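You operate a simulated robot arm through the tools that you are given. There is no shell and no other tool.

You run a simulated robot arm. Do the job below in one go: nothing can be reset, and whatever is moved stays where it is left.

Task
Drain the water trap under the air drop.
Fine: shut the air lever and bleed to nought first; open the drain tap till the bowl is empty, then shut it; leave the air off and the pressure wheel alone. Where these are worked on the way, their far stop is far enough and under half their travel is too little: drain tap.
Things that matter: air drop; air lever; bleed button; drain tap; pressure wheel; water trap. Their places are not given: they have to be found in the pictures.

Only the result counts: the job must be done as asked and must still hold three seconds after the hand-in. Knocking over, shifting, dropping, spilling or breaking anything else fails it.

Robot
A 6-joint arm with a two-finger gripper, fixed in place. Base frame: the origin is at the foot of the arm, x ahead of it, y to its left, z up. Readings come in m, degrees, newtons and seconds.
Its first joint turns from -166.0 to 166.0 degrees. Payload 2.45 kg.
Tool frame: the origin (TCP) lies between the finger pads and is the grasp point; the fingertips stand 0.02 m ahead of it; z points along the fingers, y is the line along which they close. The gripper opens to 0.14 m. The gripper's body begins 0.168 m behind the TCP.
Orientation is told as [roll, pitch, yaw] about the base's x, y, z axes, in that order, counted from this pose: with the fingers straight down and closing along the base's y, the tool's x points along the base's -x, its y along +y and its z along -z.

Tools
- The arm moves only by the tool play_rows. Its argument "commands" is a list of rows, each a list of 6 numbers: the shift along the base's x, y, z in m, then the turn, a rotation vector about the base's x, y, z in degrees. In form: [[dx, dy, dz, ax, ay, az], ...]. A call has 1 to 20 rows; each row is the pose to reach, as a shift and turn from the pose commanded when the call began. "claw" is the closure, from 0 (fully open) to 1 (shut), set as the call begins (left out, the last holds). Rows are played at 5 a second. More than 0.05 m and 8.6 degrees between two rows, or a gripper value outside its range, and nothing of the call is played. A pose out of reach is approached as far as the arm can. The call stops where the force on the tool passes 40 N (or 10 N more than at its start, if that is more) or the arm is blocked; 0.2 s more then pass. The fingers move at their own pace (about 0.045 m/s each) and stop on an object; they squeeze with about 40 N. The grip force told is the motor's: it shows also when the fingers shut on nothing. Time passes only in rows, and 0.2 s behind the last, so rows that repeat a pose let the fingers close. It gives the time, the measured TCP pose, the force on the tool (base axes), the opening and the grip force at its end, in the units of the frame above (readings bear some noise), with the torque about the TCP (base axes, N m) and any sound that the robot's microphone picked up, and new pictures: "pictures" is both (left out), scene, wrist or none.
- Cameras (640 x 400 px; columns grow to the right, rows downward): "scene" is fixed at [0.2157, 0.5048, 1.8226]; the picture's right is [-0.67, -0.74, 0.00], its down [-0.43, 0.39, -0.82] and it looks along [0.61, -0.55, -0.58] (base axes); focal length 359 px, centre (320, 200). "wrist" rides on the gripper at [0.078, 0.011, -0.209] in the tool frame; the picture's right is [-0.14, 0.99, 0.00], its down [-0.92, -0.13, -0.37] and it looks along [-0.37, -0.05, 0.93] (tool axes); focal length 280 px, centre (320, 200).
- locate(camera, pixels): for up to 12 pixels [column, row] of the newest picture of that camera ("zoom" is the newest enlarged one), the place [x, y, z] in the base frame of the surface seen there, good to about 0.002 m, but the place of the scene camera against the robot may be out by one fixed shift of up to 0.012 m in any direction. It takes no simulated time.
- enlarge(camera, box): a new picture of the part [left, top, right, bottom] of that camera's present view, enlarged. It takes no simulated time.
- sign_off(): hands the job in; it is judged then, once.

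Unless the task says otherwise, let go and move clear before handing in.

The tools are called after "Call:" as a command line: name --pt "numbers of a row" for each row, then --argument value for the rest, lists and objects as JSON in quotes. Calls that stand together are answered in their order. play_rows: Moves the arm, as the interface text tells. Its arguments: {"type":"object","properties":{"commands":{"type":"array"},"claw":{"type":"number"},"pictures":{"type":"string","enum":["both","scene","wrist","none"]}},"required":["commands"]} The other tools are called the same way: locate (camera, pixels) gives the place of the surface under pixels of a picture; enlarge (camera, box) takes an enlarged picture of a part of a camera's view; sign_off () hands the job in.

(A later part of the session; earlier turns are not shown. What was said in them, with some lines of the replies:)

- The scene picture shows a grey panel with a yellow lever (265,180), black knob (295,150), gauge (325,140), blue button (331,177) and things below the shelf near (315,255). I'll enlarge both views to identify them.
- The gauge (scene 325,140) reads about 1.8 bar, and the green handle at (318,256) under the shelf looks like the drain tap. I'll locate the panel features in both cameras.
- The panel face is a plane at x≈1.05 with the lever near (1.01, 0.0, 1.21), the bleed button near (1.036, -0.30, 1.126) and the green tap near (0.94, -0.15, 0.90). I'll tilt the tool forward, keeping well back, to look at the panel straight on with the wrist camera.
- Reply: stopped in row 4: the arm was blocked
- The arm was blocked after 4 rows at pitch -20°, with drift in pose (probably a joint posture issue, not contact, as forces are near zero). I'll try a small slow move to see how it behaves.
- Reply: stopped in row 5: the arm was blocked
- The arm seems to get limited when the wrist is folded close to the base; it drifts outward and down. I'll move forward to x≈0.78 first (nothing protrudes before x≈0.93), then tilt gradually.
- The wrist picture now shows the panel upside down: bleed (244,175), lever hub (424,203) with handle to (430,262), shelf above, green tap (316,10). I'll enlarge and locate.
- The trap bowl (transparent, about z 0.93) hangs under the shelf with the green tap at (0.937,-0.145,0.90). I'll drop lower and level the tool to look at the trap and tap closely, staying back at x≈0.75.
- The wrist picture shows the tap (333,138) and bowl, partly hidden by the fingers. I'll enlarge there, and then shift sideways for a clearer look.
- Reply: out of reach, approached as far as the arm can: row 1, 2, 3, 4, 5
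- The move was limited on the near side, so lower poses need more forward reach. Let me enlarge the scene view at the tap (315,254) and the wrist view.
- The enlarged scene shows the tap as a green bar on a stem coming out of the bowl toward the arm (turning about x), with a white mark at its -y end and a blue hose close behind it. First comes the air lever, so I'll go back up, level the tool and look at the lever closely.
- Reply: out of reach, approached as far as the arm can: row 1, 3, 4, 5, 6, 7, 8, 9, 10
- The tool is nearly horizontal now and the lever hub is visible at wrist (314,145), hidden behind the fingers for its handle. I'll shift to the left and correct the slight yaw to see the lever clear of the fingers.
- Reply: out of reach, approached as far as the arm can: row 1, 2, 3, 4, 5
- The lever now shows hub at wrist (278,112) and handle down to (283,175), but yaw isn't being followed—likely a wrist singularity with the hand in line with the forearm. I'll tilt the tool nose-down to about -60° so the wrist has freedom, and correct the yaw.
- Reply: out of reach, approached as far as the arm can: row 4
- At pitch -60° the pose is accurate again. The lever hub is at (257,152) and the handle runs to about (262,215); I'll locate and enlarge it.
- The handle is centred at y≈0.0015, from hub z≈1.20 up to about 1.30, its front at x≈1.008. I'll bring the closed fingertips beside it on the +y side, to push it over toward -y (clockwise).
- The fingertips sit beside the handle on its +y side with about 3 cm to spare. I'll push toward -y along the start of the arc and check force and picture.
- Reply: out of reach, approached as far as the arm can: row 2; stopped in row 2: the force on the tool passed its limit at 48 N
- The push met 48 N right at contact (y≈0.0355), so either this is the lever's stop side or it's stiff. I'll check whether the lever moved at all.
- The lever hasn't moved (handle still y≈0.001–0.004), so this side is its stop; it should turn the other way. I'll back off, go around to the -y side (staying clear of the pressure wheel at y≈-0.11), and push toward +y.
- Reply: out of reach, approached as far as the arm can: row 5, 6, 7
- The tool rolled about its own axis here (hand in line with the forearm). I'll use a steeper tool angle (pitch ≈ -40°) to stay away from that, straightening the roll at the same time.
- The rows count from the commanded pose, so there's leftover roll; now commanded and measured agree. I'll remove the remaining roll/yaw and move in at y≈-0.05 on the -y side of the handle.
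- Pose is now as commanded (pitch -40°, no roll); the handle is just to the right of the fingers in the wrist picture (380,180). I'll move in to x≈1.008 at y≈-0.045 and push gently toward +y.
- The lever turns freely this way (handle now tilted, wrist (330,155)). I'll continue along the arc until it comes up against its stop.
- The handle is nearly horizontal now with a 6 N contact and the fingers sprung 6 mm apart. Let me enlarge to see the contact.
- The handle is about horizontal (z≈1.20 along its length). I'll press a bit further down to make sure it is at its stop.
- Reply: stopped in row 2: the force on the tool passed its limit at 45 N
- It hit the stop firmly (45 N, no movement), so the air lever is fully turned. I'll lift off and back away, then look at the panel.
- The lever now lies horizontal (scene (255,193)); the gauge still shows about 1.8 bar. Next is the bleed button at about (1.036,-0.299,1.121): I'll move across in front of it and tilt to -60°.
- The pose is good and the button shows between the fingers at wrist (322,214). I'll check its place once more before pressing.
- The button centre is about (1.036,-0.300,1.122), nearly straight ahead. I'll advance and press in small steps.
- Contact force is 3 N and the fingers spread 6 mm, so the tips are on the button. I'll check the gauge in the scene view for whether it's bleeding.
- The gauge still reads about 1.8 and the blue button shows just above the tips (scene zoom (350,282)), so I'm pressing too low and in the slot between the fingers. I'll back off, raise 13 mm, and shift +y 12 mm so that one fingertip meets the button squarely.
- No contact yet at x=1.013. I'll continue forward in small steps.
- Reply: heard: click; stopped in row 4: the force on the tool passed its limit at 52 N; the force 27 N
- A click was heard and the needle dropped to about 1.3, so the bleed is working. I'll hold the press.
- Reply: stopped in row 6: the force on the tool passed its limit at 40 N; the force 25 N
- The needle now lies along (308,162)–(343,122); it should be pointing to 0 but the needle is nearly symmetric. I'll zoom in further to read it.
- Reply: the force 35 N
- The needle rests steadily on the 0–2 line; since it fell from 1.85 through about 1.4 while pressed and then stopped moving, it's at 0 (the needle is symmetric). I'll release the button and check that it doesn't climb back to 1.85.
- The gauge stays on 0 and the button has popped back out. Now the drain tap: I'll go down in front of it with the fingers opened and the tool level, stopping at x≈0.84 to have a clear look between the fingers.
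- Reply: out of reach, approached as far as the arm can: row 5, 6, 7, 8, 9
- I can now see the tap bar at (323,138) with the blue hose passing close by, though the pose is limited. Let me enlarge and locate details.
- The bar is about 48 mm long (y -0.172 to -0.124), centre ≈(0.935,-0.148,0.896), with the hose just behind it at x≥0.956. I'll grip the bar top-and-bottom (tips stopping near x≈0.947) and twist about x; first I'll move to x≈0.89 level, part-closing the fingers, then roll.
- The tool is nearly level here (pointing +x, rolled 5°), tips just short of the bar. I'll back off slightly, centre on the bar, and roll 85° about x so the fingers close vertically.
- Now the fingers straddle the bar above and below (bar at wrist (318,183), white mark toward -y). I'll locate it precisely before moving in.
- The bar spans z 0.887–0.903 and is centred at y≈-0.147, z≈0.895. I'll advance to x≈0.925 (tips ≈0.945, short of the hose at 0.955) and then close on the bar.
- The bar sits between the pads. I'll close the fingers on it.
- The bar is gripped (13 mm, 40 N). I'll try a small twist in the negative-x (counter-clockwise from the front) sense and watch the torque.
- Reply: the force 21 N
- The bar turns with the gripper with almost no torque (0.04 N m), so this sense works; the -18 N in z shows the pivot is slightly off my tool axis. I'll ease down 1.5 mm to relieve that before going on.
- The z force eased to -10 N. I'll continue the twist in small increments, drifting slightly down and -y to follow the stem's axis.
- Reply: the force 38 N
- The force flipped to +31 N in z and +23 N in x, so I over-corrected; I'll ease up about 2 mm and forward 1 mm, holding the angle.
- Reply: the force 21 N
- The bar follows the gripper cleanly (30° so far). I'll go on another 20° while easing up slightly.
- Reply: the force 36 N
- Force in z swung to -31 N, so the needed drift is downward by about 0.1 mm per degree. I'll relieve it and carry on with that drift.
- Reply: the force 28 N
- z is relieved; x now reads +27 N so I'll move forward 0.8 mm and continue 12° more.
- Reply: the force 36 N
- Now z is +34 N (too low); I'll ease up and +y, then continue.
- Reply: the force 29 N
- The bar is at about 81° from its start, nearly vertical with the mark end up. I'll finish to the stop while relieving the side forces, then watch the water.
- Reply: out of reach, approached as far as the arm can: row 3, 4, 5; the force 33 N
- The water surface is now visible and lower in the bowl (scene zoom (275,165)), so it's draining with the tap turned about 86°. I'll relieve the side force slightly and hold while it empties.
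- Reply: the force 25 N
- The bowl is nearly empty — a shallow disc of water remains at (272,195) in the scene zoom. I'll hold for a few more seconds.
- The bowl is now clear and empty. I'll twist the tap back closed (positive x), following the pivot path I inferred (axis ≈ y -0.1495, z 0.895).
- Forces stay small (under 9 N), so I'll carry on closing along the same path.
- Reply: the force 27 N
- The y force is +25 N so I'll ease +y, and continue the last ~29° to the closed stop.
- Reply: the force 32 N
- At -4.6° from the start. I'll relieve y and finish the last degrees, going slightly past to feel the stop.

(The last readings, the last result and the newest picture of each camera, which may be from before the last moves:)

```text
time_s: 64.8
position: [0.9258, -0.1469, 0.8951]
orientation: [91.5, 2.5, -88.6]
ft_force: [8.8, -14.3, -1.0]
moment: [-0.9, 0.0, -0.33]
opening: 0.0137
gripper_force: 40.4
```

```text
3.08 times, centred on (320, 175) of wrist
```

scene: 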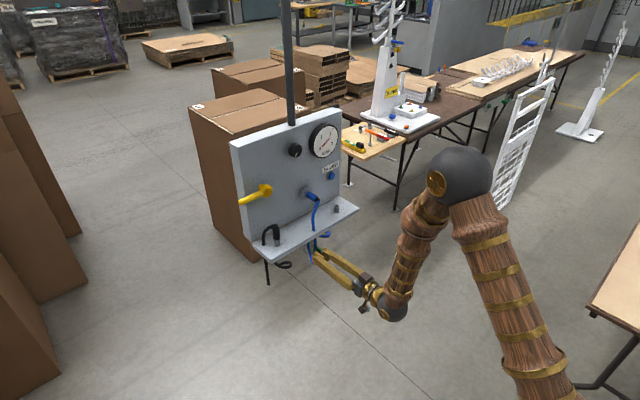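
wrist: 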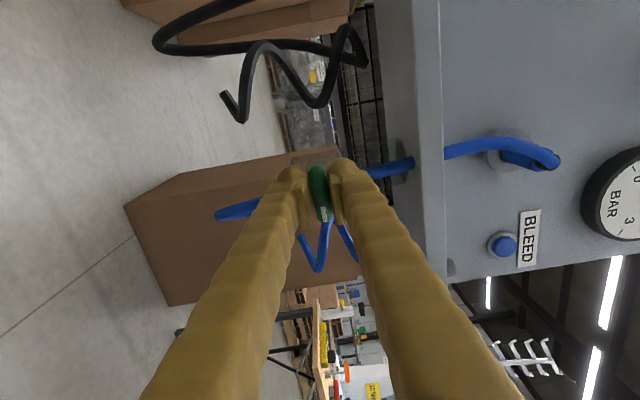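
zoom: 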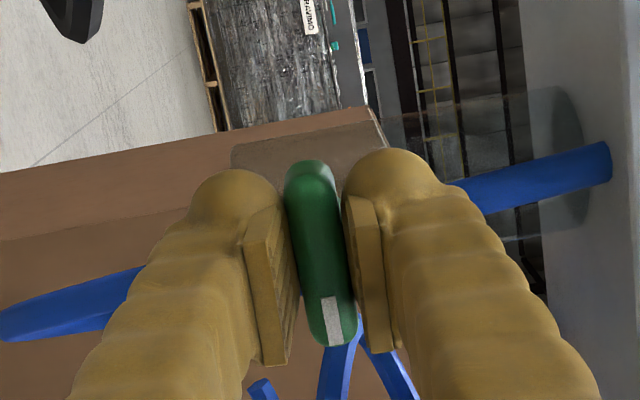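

The torque rose to -0.9 N m at 2.5° past the start angle, so the tap is against its closed stop. I'll open the fingers and then back away straight along -x.

Call:
play_rows --pt "0 0 0 0 0 0" --pt "0 0 0 0 0 0" --pt "0 0 0 0 0 0" --pt "0 0 0 0 0 0" --claw 0.6 --pictures "none"

Call:
play_rows --pt "-0.015 0 0 0 0 0" --pt "-0.035 0 0 0 0 0"

Call:
enlarge --camera "wrist" --box '[240, 110, 400, 240]'

Call:
locate --camera "wrist" --pixels '[[318, 163], [318, 183], [319, 200]]'

```text
time_s: 65.8
position: [0.9262, -0.1441, 0.8961]
orientation: [91.5, 2.5, -88.5]
ft_force: [-0.5, -0.2, 0.8]
moment: [0.01, 0.0, -0.01]
opening: 0.0562
gripper_force: 0.2
```

```text
time_s: 66.4
position: [0.8925, -0.1455, 0.8969]
orientation: [91.4, 2.3, -88.5]
ft_force: [-1.3, 0.5, 0.6]
moment: [-0.01, -0.03, 0.0]
opening: 0.0561
gripper_force: 0.2
```

scene: 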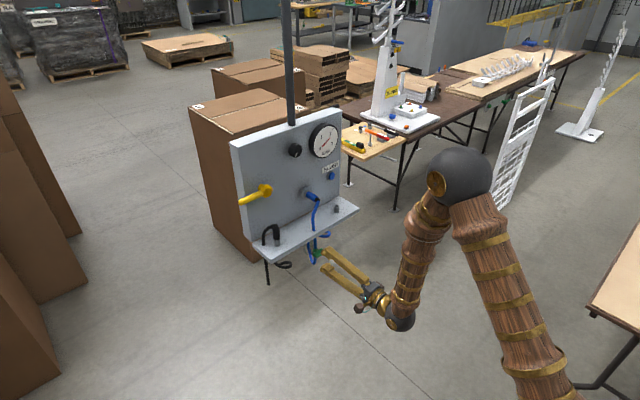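
wrist: 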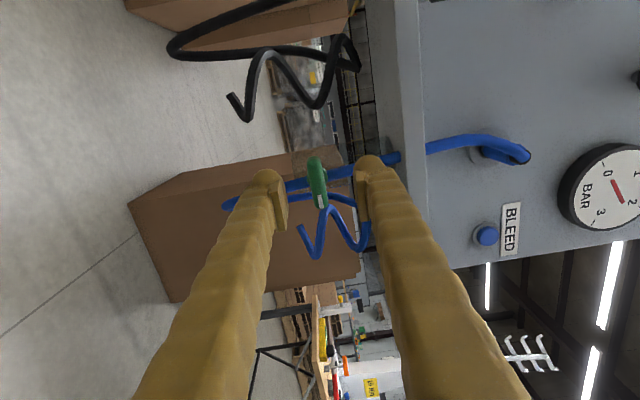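

```text
3.08 times, centred on (320, 175) of wrist
```

zoom: 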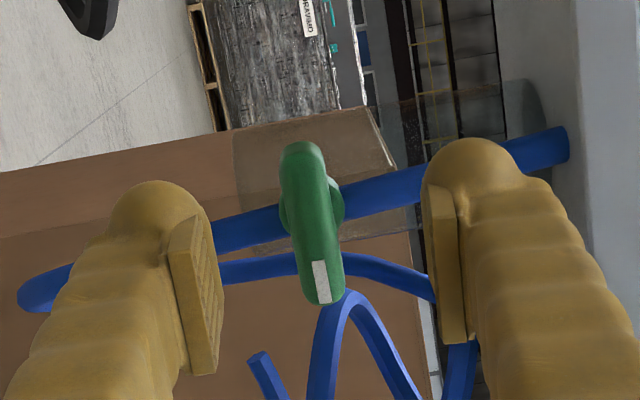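

```text
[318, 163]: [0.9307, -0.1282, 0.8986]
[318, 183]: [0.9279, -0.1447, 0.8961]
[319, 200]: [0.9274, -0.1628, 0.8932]
```

The bar is back at its original place (y -0.128…-0.163, z 0.899…0.893) and the bowl is empty. I'll back away and up clear of the panel, then do a last check.

Call:
play_rows --pt "-0.015 -0.005 0.01 0 0 0" --pt "-0.03 -0.01 0.04 0 0 0" --pt "-0.04 -0.02 0.08 0 0 0" --pt "-0.06 -0.03 0.12 0 0 0" --pt "-0.08 -0.04 0.16 0 0 0" --pt "-0.08 -0.04 0.16 0 0 0" --pt "-0.08 -0.04 0.16 0 0 0"

Call:
enlarge --camera "scene" --box '[220, 100, 370, 290]'

Call:
enlarge --camera "scene" --box '[290, 225, 340, 275]'

Call:
enlarge --camera "scene" --box '[280, 115, 345, 165]'

```text
time_s: 68.0
position: [0.8098, -0.1827, 1.0588]
orientation: [91.5, 2.3, -88.5]
ft_force: [0.2, 0.8, -0.3]
moment: [0.0, 0.04, 0.05]
opening: 0.0558
gripper_force: 0.0
```

scene: 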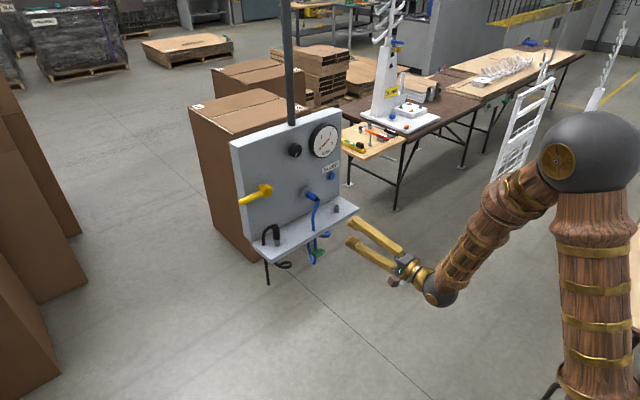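
wrist: 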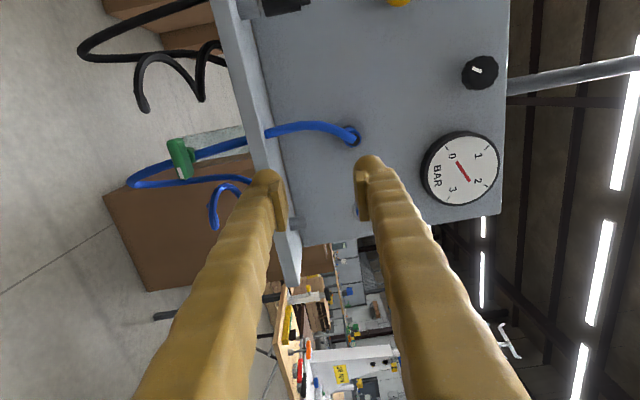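

```text
2.11 times, centred on (295, 195) of scene
```

zoom: 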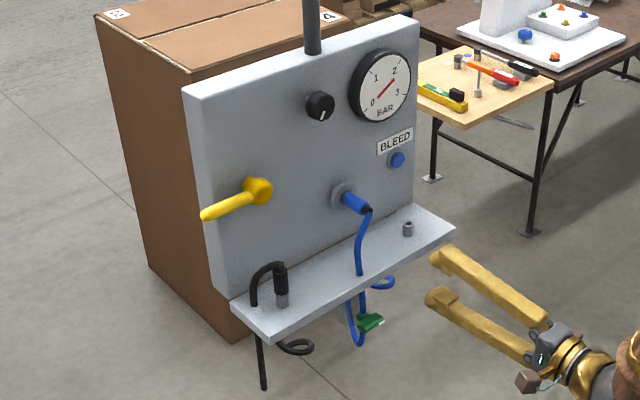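

```text
8.00 times, centred on (315, 250) of scene
```

zoom: 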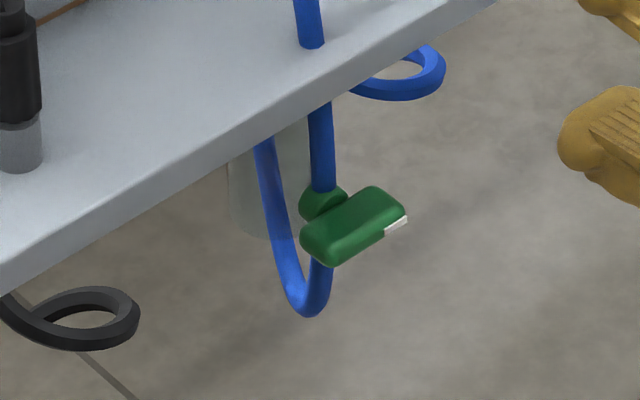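

```text
8.00 times, centred on (312, 140) of scene
```

zoom: 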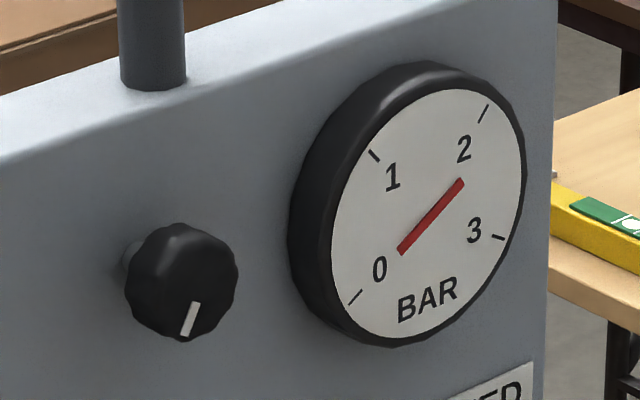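

The last pictures show everything as asked: the lever is horizontal (scene zoom (235,198)), the needle rests on 0, and the pressure wheel mark is unchanged. The bowl is clear and the tap bar is back at its closed stop, with the gripper free at x≈0.81, so I'm handing in.

Call:
sign_off

```text
The job is handed in.
```

The water trap is drained and the job is handed in. The air is off, the gauge is at nought and the drain tap is shut again.

- **Air lever:** it was turned from upright to horizontal until it met its stop, and left there. I first pushed it the wrong way; it didn't move and I backed off.
- **Bleed:** I held the button until the needle fell from about 1.85 bar and stopped moving. The needle is a symmetric bar, so 0 and 2 look alike on the dial. I read it as 0 because it was falling while I held the button and did not climb back after release.
- **Drain tap:** I turned it about 86° and the bowl emptied in a few seconds. I did not confirm the fully open stop, because the arm's wrist reached its limit there. I then turned it back until it met its closed stop.
- **Pressure wheel:** it was not touched, and its mark is where it was at the start.

The gripper is open and clear of the panel.
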